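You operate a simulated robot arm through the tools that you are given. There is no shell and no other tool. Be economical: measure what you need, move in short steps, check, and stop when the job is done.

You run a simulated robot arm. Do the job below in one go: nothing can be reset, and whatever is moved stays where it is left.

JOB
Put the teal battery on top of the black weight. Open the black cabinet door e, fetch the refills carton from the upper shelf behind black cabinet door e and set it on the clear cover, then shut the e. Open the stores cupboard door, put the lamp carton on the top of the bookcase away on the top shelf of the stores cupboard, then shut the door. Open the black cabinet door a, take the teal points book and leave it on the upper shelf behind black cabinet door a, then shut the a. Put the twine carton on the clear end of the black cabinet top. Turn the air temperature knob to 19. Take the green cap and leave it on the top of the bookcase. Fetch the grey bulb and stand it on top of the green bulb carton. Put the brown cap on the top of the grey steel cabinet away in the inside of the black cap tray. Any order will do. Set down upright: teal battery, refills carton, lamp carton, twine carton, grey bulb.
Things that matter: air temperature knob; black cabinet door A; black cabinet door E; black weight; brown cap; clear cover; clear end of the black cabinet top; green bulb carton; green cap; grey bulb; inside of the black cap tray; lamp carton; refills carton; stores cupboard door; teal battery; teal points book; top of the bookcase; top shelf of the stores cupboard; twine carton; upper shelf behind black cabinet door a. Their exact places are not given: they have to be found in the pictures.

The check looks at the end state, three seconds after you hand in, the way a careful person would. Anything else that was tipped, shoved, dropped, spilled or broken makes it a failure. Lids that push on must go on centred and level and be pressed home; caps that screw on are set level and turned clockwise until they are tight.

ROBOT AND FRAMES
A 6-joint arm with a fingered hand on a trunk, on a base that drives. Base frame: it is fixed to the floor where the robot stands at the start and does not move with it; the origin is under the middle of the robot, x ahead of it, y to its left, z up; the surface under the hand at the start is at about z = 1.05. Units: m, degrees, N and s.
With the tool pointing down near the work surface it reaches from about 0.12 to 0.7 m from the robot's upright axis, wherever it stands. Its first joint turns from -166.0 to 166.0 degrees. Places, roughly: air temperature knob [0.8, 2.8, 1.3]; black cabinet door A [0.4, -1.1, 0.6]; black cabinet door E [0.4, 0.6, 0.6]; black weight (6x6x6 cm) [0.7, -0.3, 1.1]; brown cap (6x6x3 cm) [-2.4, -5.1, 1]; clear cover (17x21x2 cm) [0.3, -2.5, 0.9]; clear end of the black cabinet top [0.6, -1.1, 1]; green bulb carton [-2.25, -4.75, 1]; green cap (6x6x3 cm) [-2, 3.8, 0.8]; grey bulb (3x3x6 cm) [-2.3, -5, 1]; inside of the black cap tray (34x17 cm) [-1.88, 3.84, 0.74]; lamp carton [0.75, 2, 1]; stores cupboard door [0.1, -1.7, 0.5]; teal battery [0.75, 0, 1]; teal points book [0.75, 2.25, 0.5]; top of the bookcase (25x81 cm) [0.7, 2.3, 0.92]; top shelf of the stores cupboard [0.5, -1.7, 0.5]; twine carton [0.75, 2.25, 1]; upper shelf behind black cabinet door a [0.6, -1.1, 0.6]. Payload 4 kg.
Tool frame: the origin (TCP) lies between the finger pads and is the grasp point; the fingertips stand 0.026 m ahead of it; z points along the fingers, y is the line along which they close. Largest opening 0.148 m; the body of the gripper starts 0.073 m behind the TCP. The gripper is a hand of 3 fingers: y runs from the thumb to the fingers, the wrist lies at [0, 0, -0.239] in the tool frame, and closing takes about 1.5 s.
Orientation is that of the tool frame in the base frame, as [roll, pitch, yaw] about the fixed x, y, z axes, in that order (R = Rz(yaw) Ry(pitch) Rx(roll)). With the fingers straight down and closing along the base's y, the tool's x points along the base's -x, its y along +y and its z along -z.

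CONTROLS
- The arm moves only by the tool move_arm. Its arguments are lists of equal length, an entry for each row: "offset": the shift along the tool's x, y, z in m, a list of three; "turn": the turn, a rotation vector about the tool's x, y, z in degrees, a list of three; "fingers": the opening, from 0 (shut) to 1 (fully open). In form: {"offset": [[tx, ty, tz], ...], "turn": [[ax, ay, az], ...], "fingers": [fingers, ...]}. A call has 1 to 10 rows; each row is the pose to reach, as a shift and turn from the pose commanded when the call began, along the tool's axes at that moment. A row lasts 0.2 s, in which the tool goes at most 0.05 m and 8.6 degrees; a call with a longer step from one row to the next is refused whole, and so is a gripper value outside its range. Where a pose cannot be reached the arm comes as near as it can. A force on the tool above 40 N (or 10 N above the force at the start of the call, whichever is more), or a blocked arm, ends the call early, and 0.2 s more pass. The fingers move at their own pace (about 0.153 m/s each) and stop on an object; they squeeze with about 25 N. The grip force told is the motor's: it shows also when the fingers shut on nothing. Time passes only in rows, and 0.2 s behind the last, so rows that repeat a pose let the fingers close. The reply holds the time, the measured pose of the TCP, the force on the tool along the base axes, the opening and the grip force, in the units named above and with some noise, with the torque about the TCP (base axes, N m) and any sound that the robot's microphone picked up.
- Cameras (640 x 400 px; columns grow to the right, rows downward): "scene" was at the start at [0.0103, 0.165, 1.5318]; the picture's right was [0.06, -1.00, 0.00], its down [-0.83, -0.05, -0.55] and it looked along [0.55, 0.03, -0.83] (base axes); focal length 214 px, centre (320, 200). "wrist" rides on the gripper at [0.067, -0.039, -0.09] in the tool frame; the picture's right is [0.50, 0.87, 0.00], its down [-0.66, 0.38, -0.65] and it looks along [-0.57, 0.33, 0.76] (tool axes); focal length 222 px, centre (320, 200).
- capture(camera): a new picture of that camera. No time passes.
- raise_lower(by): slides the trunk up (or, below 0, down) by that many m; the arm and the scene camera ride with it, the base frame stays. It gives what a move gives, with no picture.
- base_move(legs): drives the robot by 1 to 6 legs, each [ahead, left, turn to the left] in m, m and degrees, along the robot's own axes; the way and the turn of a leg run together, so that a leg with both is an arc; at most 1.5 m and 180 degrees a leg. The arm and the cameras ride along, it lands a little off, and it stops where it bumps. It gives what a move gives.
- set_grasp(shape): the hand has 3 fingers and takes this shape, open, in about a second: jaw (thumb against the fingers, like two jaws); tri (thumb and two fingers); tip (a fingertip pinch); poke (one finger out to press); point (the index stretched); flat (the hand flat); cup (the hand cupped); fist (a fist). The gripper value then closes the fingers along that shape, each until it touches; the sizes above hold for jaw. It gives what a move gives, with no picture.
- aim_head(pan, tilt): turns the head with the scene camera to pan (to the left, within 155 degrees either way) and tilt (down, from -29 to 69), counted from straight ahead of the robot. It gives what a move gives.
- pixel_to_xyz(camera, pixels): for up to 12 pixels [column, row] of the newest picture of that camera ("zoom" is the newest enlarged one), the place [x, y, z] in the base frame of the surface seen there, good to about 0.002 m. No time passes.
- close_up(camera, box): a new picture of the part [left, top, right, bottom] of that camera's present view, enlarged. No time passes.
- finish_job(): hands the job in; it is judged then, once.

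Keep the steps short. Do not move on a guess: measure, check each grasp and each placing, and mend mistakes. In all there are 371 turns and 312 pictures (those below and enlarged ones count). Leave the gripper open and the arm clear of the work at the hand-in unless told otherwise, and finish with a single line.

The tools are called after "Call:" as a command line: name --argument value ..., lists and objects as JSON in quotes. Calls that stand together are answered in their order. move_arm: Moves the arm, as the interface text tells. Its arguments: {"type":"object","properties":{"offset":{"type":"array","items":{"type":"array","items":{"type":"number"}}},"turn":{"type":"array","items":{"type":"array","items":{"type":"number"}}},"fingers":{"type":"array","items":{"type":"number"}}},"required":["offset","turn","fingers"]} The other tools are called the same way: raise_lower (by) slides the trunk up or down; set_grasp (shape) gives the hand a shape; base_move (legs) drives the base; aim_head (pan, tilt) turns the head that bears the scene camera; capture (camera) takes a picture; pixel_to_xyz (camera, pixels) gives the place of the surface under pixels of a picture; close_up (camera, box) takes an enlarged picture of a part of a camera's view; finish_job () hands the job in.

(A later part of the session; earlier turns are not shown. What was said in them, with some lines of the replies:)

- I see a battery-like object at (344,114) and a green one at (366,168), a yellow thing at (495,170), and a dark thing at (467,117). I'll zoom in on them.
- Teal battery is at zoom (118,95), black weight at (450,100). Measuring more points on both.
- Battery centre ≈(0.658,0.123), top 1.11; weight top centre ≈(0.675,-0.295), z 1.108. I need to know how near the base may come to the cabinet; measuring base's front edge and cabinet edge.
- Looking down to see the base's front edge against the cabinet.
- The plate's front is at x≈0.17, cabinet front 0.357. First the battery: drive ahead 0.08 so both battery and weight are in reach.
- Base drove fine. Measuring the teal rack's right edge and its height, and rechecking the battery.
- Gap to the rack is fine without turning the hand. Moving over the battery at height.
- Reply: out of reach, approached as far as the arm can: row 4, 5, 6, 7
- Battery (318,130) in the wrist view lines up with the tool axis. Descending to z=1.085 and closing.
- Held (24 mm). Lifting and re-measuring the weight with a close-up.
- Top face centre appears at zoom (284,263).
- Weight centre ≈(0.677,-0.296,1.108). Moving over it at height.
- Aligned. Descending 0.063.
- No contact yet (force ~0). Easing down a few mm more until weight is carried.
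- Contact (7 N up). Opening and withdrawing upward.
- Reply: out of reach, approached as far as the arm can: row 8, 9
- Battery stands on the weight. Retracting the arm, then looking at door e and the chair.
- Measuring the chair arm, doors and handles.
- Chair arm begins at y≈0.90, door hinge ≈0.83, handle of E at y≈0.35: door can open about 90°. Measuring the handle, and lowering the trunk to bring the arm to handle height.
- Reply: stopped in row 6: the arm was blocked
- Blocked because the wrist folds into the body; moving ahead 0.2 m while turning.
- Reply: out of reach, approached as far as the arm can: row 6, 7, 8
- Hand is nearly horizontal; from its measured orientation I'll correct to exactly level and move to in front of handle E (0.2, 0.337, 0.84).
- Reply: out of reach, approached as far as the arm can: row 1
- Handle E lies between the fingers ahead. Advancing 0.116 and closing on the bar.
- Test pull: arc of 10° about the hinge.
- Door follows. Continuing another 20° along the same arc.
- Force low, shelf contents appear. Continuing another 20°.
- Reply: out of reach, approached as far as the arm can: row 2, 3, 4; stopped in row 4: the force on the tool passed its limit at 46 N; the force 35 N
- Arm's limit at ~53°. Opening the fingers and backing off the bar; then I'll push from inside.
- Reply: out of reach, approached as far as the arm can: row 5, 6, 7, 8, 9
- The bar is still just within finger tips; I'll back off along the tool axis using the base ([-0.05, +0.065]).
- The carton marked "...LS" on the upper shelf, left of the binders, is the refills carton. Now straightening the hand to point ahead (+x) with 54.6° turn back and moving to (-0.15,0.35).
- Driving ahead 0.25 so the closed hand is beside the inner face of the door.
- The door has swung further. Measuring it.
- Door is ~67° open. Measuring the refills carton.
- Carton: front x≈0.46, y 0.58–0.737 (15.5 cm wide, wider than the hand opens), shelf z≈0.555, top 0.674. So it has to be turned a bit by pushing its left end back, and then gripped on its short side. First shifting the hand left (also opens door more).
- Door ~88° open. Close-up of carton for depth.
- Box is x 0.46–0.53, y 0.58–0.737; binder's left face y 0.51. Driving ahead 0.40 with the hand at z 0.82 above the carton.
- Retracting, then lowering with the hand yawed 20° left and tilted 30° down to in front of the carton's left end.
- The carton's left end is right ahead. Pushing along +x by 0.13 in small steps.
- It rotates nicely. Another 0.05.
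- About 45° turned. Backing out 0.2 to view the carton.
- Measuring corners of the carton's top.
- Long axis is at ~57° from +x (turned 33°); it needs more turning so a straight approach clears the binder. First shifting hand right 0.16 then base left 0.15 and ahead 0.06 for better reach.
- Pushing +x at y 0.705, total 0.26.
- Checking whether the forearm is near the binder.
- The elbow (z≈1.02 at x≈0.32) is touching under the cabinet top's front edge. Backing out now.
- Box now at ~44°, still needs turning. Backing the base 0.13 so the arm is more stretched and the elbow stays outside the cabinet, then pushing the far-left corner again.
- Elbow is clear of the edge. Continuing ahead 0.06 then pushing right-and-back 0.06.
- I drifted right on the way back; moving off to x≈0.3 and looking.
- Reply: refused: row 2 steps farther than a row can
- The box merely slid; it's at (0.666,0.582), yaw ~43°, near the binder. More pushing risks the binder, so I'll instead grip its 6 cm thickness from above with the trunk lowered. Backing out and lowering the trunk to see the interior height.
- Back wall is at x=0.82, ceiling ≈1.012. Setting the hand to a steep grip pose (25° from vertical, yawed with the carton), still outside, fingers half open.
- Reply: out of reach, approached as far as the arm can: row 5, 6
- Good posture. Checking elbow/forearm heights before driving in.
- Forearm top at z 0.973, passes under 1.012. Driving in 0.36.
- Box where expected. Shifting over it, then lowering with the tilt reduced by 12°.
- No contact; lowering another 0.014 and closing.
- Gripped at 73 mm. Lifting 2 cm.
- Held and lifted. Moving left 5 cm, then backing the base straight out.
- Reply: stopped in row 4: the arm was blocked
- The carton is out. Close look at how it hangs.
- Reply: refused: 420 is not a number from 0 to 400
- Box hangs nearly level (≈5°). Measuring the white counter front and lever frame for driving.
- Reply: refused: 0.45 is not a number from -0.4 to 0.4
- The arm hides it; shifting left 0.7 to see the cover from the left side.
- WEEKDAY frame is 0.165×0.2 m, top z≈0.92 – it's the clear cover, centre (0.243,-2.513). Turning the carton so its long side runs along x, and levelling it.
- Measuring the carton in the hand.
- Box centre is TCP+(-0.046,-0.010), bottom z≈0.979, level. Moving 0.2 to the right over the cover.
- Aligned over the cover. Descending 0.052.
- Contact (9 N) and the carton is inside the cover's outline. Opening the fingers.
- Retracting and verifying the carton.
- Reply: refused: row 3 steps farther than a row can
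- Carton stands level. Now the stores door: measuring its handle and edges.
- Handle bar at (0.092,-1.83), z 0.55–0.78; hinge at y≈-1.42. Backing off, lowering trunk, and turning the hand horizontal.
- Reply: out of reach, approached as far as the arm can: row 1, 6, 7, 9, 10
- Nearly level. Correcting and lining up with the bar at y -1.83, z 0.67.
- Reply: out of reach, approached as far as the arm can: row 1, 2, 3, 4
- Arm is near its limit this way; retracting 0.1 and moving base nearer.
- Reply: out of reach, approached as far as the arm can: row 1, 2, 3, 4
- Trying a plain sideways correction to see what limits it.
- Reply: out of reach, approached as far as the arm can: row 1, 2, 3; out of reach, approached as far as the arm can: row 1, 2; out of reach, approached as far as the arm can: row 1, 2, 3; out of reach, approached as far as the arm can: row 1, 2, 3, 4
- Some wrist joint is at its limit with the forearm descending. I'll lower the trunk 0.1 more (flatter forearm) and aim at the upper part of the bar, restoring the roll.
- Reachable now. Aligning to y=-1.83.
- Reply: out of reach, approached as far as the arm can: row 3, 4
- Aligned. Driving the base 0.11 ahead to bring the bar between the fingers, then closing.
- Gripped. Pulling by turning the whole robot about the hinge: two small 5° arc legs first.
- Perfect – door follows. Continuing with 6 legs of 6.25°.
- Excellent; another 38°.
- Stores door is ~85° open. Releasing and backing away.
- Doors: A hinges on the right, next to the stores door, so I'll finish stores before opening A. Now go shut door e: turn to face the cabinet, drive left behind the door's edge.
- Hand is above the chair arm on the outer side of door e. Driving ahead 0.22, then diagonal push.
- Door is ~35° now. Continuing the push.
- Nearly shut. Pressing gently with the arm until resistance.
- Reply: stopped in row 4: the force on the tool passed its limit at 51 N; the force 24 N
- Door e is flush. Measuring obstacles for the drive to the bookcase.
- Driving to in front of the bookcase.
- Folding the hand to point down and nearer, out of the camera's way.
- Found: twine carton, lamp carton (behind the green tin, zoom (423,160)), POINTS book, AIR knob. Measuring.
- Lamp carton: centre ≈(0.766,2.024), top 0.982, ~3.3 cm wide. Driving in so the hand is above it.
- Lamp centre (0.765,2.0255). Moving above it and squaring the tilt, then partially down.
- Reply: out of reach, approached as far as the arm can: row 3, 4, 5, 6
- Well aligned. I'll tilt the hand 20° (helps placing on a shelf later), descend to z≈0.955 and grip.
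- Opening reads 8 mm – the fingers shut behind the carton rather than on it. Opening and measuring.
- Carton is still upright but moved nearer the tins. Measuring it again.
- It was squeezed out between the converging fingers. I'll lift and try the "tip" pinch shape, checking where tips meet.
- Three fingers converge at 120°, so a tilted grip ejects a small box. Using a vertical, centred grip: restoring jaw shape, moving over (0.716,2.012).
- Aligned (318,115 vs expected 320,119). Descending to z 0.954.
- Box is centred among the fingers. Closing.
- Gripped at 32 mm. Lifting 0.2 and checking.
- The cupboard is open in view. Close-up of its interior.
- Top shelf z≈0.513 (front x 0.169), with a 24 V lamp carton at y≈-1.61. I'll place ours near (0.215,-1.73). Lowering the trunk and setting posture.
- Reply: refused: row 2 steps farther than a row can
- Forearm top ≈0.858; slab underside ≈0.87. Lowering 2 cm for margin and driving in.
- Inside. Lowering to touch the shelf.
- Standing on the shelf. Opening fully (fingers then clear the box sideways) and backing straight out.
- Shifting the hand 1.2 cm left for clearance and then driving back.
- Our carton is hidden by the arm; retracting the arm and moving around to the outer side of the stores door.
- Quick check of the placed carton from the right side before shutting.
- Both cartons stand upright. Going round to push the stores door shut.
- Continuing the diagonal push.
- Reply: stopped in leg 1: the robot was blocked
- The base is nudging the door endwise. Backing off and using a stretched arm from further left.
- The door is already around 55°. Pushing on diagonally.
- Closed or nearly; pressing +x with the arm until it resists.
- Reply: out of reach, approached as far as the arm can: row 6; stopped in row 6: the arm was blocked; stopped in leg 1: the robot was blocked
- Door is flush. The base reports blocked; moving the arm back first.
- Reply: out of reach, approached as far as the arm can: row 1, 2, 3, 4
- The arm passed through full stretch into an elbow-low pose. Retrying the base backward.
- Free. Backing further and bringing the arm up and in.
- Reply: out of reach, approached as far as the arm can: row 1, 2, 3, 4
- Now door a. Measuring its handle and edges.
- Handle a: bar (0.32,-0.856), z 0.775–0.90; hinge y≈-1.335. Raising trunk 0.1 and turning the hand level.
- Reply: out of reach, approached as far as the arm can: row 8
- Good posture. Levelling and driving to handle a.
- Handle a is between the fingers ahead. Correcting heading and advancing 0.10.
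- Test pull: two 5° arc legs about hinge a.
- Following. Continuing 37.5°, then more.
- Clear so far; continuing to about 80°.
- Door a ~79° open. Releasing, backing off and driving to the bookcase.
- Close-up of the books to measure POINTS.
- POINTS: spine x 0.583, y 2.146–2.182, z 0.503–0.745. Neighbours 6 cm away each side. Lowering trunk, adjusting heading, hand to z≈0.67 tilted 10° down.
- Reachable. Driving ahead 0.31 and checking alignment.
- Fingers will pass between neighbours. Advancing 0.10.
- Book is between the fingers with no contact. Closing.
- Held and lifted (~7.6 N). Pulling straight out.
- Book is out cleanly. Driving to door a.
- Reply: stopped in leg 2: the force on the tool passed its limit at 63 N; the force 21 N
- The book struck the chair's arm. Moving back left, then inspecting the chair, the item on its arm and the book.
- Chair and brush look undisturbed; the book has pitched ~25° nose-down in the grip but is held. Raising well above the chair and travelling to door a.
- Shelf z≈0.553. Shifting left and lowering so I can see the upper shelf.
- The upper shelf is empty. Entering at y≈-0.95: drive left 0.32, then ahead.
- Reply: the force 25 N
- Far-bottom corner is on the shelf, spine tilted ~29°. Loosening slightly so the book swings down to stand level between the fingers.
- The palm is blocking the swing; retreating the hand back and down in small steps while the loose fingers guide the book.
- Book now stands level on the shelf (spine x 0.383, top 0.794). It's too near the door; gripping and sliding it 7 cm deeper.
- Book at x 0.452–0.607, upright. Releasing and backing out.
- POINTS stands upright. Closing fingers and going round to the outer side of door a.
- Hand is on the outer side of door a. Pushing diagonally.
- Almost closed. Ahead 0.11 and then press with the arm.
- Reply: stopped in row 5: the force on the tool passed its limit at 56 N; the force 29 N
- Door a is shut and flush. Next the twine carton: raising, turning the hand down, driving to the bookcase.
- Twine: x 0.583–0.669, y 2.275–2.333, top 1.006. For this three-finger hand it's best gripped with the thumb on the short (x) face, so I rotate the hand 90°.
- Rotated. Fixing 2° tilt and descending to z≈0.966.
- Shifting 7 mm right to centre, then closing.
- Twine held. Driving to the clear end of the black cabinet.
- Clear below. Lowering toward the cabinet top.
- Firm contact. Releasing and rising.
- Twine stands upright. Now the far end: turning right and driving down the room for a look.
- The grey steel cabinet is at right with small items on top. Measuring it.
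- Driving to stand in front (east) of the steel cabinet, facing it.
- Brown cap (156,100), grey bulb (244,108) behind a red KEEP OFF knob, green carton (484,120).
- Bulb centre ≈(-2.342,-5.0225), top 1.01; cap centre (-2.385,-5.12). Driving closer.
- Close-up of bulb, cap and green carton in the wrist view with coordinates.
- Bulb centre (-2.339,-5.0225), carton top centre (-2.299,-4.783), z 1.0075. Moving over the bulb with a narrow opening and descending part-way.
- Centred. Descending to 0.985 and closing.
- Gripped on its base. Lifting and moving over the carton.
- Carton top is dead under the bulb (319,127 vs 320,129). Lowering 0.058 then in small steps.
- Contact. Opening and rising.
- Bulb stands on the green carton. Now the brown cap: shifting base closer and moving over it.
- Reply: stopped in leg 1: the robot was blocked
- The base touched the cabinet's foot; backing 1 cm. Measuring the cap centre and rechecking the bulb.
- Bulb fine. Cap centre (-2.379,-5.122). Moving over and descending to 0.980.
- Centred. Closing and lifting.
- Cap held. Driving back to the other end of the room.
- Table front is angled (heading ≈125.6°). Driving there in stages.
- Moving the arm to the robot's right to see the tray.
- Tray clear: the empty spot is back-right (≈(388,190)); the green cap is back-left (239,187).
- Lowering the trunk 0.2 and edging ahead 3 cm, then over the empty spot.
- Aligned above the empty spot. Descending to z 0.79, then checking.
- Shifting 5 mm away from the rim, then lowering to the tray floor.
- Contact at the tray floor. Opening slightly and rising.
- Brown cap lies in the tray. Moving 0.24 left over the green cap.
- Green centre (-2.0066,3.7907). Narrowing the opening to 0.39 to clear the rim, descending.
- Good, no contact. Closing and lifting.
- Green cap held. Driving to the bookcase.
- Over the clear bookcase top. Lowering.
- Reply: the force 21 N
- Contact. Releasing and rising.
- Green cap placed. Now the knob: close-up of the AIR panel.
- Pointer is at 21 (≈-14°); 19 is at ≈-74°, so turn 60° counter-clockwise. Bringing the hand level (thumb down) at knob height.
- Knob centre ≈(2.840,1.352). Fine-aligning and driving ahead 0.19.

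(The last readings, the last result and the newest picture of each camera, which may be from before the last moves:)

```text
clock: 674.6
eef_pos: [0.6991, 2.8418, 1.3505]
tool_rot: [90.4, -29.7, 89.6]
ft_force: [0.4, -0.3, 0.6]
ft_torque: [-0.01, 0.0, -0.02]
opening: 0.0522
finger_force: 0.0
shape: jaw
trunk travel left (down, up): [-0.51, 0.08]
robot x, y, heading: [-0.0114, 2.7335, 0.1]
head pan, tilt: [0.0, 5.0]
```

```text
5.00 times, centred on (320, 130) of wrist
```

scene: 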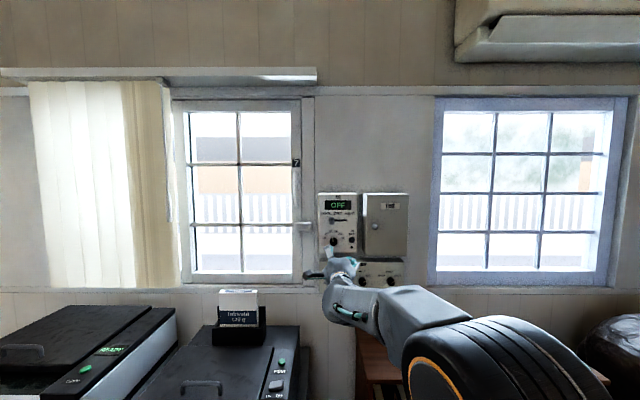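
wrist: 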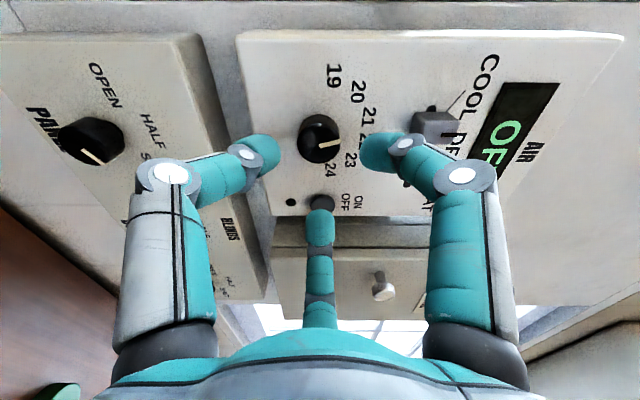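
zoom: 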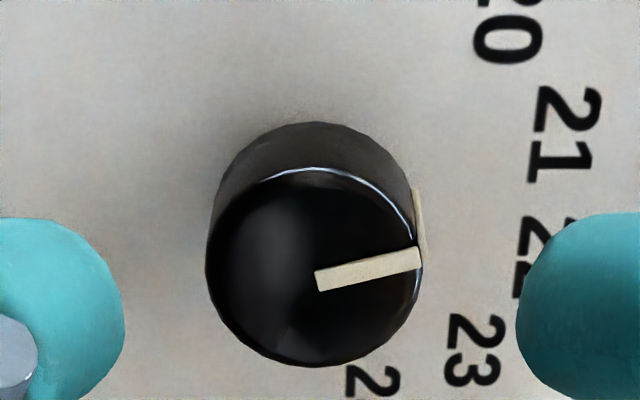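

Aligned within 2 mm. Advancing to x≈0.761.

Call:
move_arm --offset '[[0.001, -0.001, 0.02], [0.002, -0.002, 0.04], [0.002, -0.002, 0.055], [0.002, -0.002, 0.061], [0.002, -0.002, 0.061]]' --turn '[[0, 0, 0], [0, 0, 0], [0, 0, 0], [0, 0, 0], [0, 0, 0]]' --fingers '[0.35, 0.35, 0.35, 0.35, 0.35]'

Call:
capture --camera "wrist"

```text
clock: 675.8
eef_pos: [0.7591, 2.8448, 1.349]
tool_rot: [90.3, -29.9, 89.7]
ft_force: [0.2, -0.8, -0.2]
ft_torque: [0.01, 0.02, 0.03]
opening: 0.0522
finger_force: 0.2
shape: jaw
trunk travel left (down, up): [-0.51, 0.08]
robot x, y, heading: [-0.0105, 2.7282, 0.3]
head pan, tilt: [0.0, 5.0]
```

```text
74 pictures are left
```

wrist: 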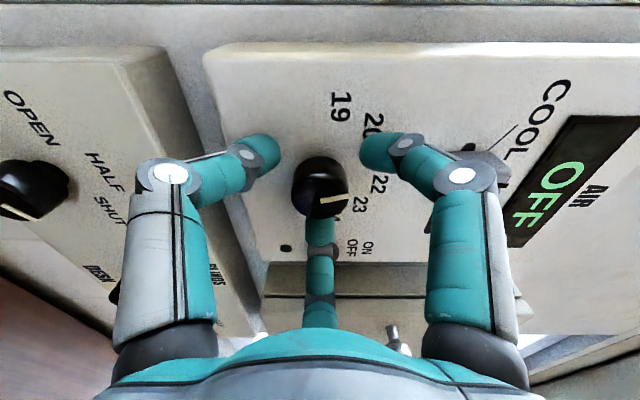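

Knob sits between the fingertips. Closing.

Call:
move_arm --offset '[[0, 0, 0], [0, 0, 0], [0, 0, 0]]' --turn '[[0, 0, 0], [0, 0, 0], [0, 0, 0]]' --fingers '[0.15, 0, 0]'

Call:
move_arm --offset '[[0, 0, 0], [0, 0, 0], [0, 0, 0], [0, 0, 0], [0, 0, 0]]' --turn '[[0, 0, -8], [0, 0, -16], [0, 0, -24], [0, 0, -30], [0, 0, -30]]' --fingers '[0, 0, 0, 0, 0]'

Call:
capture --camera "wrist"

```text
clock: 676.6
eef_pos: [0.7582, 2.8437, 1.3496]
tool_rot: [90.3, -29.9, 89.7]
ft_force: [2.4, -1.2, 1.1]
ft_torque: [-0.01, 0.0, -0.07]
opening: 0.0258
finger_force: 25.3
shape: jaw
trunk travel left (down, up): [-0.51, 0.08]
robot x, y, heading: [-0.0092, 2.7331, 0.3]
head pan, tilt: [0.0, 5.0]
```

```text
clock: 677.8
eef_pos: [0.7597, 2.8441, 1.3487]
tool_rot: [90.3, 0.3, 89.9]
ft_force: [-0.2, -1.1, -6.7]
ft_torque: [0.06, 0.13, -0.12]
opening: 0.0258
finger_force: 25.0
shape: jaw
trunk travel left (down, up): [-0.51, 0.08]
robot x, y, heading: [-0.0119, 2.7359, 0.4]
head pan, tilt: [0.0, 5.0]
```

```text
73 pictures are left
```

wrist: 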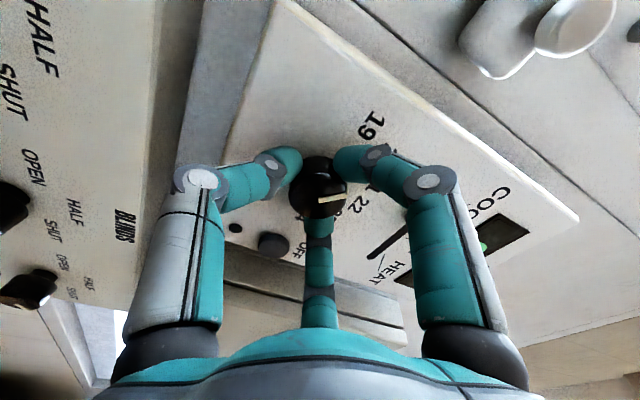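

The knob turns with the hand. Another 30°.

Call:
move_arm --offset '[[0, 0, 0], [0, 0, 0], [0, 0, 0], [0, 0, 0], [0, 0, 0]]' --turn '[[0, 0, -8], [0, 0, -16], [0, 0, -24], [0, 0, -30], [0, 0, -30]]' --fingers '[0, 0, 0, 0, 0]'

Call:
move_arm --offset '[[0, 0, 0], [0, 0, 0], [0, 0, 0], [0, 0, -0.03], [0, 0, -0.06]]' --turn '[[0, 0, 0], [0, 0, 0], [0, 0, 0], [0, 0, 0], [0, 0, 0]]' --fingers '[0.25, 0.35, 0.35, 0.35, 0.35]'

Call:
capture --camera "wrist"

Call:
base_move --legs '[[-0.3, 0, 0]]'

Call:
close_up --camera "wrist" --box '[270, 40, 370, 120]'

```text
clock: 679.0
eef_pos: [0.7595, 2.8421, 1.3486]
tool_rot: [90.3, 30.2, 90.0]
ft_force: [-6.2, -5.9, -13.8]
ft_torque: [0.1, 0.34, -0.24]
opening: 0.0263
finger_force: 25.6
shape: jaw
trunk travel left (down, up): [-0.51, 0.08]
robot x, y, heading: [-0.0078, 2.7341, 0.4]
head pan, tilt: [0.0, 5.0]
```

```text
clock: 680.2
eef_pos: [0.6985, 2.845, 1.3509]
tool_rot: [90.2, 30.2, 89.9]
ft_force: [-0.5, -0.4, -0.3]
ft_torque: [-0.01, -0.05, -0.01]
opening: 0.0515
finger_force: 0.0
shape: jaw
trunk travel left (down, up): [-0.51, 0.08]
robot x, y, heading: [-0.0095, 2.736, 0.3]
head pan, tilt: [0.0, 5.0]
```

```text
72 pictures are left
```

wrist: 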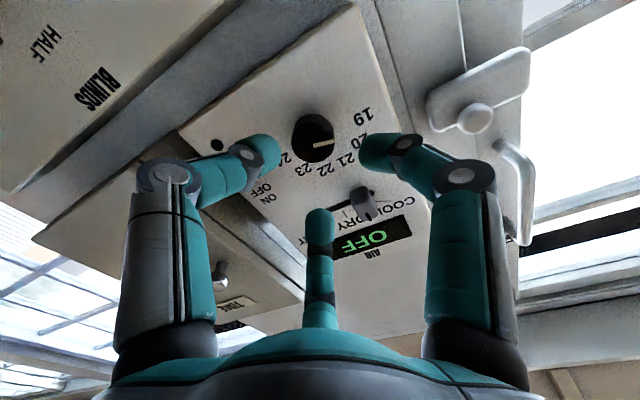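

```text
clock: 682.3
eef_pos: [0.3943, 2.8436, 1.3504]
tool_rot: [90.2, 30.2, 89.9]
ft_force: [-0.4, 0.4, -0.5]
ft_torque: [-0.02, 0.02, 0.01]
opening: 0.0515
finger_force: 0.1
shape: jaw
trunk travel left (down, up): [-0.51, 0.08]
robot x, y, heading: [-0.3146, 2.7293, 0.6]
head pan, tilt: [0.0, 5.0]
```

```text
5.00 times, centred on (320, 80) of wrist
```

zoom: 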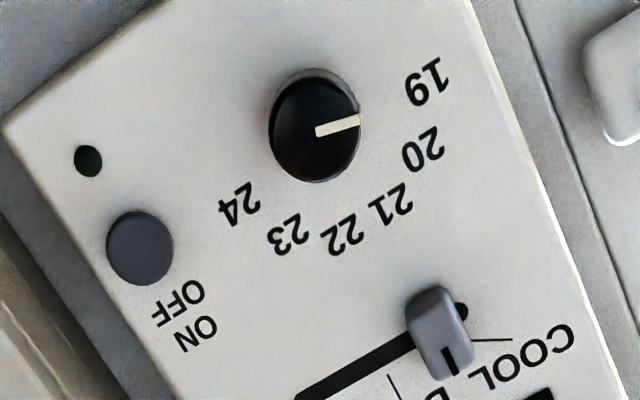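

Nearly at 19. Checking with the frontal scene view.

Call:
base_move --legs '[[-0.1, 0.2, -0.5]]'

Call:
capture --camera "scene"

Call:
close_up --camera "scene" --box '[320, 195, 370, 255]'

```text
clock: 684.0
eef_pos: [0.296, 3.0394, 1.3502]
tool_rot: [90.2, 30.2, 89.4]
ft_force: [-0.7, 1.3, 0.2]
ft_torque: [0.03, -0.01, -0.01]
opening: 0.0517
finger_force: 0.0
shape: jaw
trunk travel left (down, up): [-0.51, 0.08]
robot x, y, heading: [-0.4112, 2.9343, -0.7]
head pan, tilt: [0.0, 5.0]
```

```text
70 pictures are left
```

scene: 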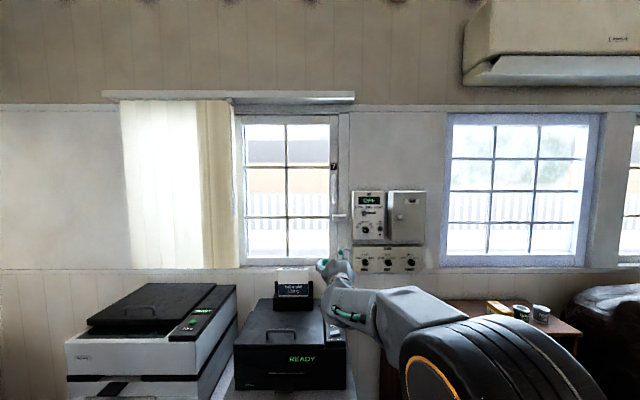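

```text
6.67 times, centred on (345, 225) of scene
```

zoom: 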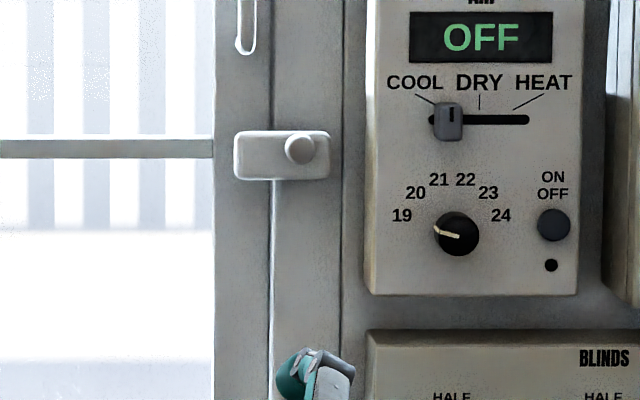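

Call:
close_up --camera "scene" --box '[352, 212, 384, 236]'

```text
16.00 times, centred on (368, 224) of scene
```

zoom: 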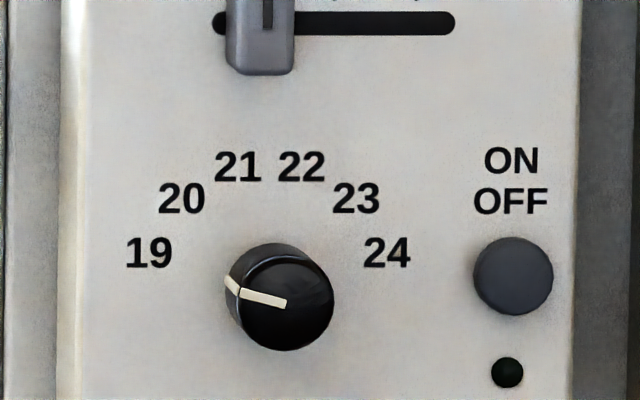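

Pointer reads 19 (within ~3°). All jobs are done; opening the gripper with the arm clear.

Call:
move_arm --offset '[[0, 0, 0], [0, 0, 0], [0, 0, 0], [0, 0, 0]]' --turn '[[0, 0, 0], [0, 0, 0], [0, 0, 0], [0, 0, 0]]' --fingers '[0.6, 1, 1, 1]'

Call:
base_move --legs '[[-0.4, -0.3, 0]]'

Call:
aim_head --pan -65 --tilt 15

Call:
capture --camera "scene"

```text
clock: 685.0
eef_pos: [0.2963, 3.0389, 1.3513]
tool_rot: [90.1, 30.2, 89.3]
ft_force: [0.5, -0.4, -0.1]
ft_torque: [0.0, 0.01, 0.01]
opening: 0.1479
finger_force: 0.2
shape: jaw
trunk travel left (down, up): [-0.51, 0.08]
robot x, y, heading: [-0.4112, 2.9363, -0.2]
head pan, tilt: [0.0, 5.0]
```

```text
clock: 687.9
eef_pos: [-0.1072, 2.7451, 1.3497]
tool_rot: [90.2, 30.1, 89.4]
ft_force: [0.2, 0.1, 0.5]
ft_torque: [0.01, 0.02, 0.0]
opening: 0.1481
finger_force: 0.1
shape: jaw
trunk travel left (down, up): [-0.51, 0.08]
robot x, y, heading: [-0.8213, 2.6377, -0.3]
head pan, tilt: [0.0, 5.0]
```

```text
clock: 689.3
eef_pos: [-0.1073, 2.7443, 1.352]
tool_rot: [90.2, 30.2, 89.5]
ft_force: [-0.4, 0.8, 0.2]
ft_torque: [-0.02, -0.03, -0.01]
opening: 0.1479
finger_force: 0.0
shape: jaw
trunk travel left (down, up): [-0.51, 0.08]
robot x, y, heading: [-0.814, 2.6433, -0.1]
head pan, tilt: [-65.0, 15.0]
```

```text
67 pictures are left
```

scene: 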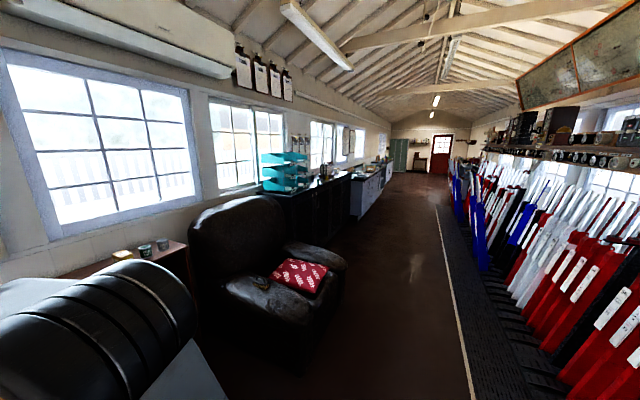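

Call:
close_up --camera "scene" --box '[250, 130, 410, 240]'

```text
3.64 times, centred on (330, 185) of scene
```

zoom: 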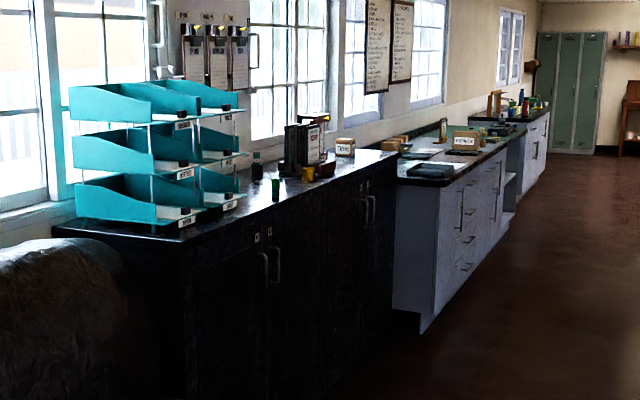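

All doors are shut, battery is on the weight, twine and refills stand in place. Handing in.

Call:
finish_job

```text
The job is handed in.
```

I finished all nine parts of the job and handed it in; on the way the held points book bumped the armchair arm once, though the chair and the brush on it looked undisturbed afterwards.
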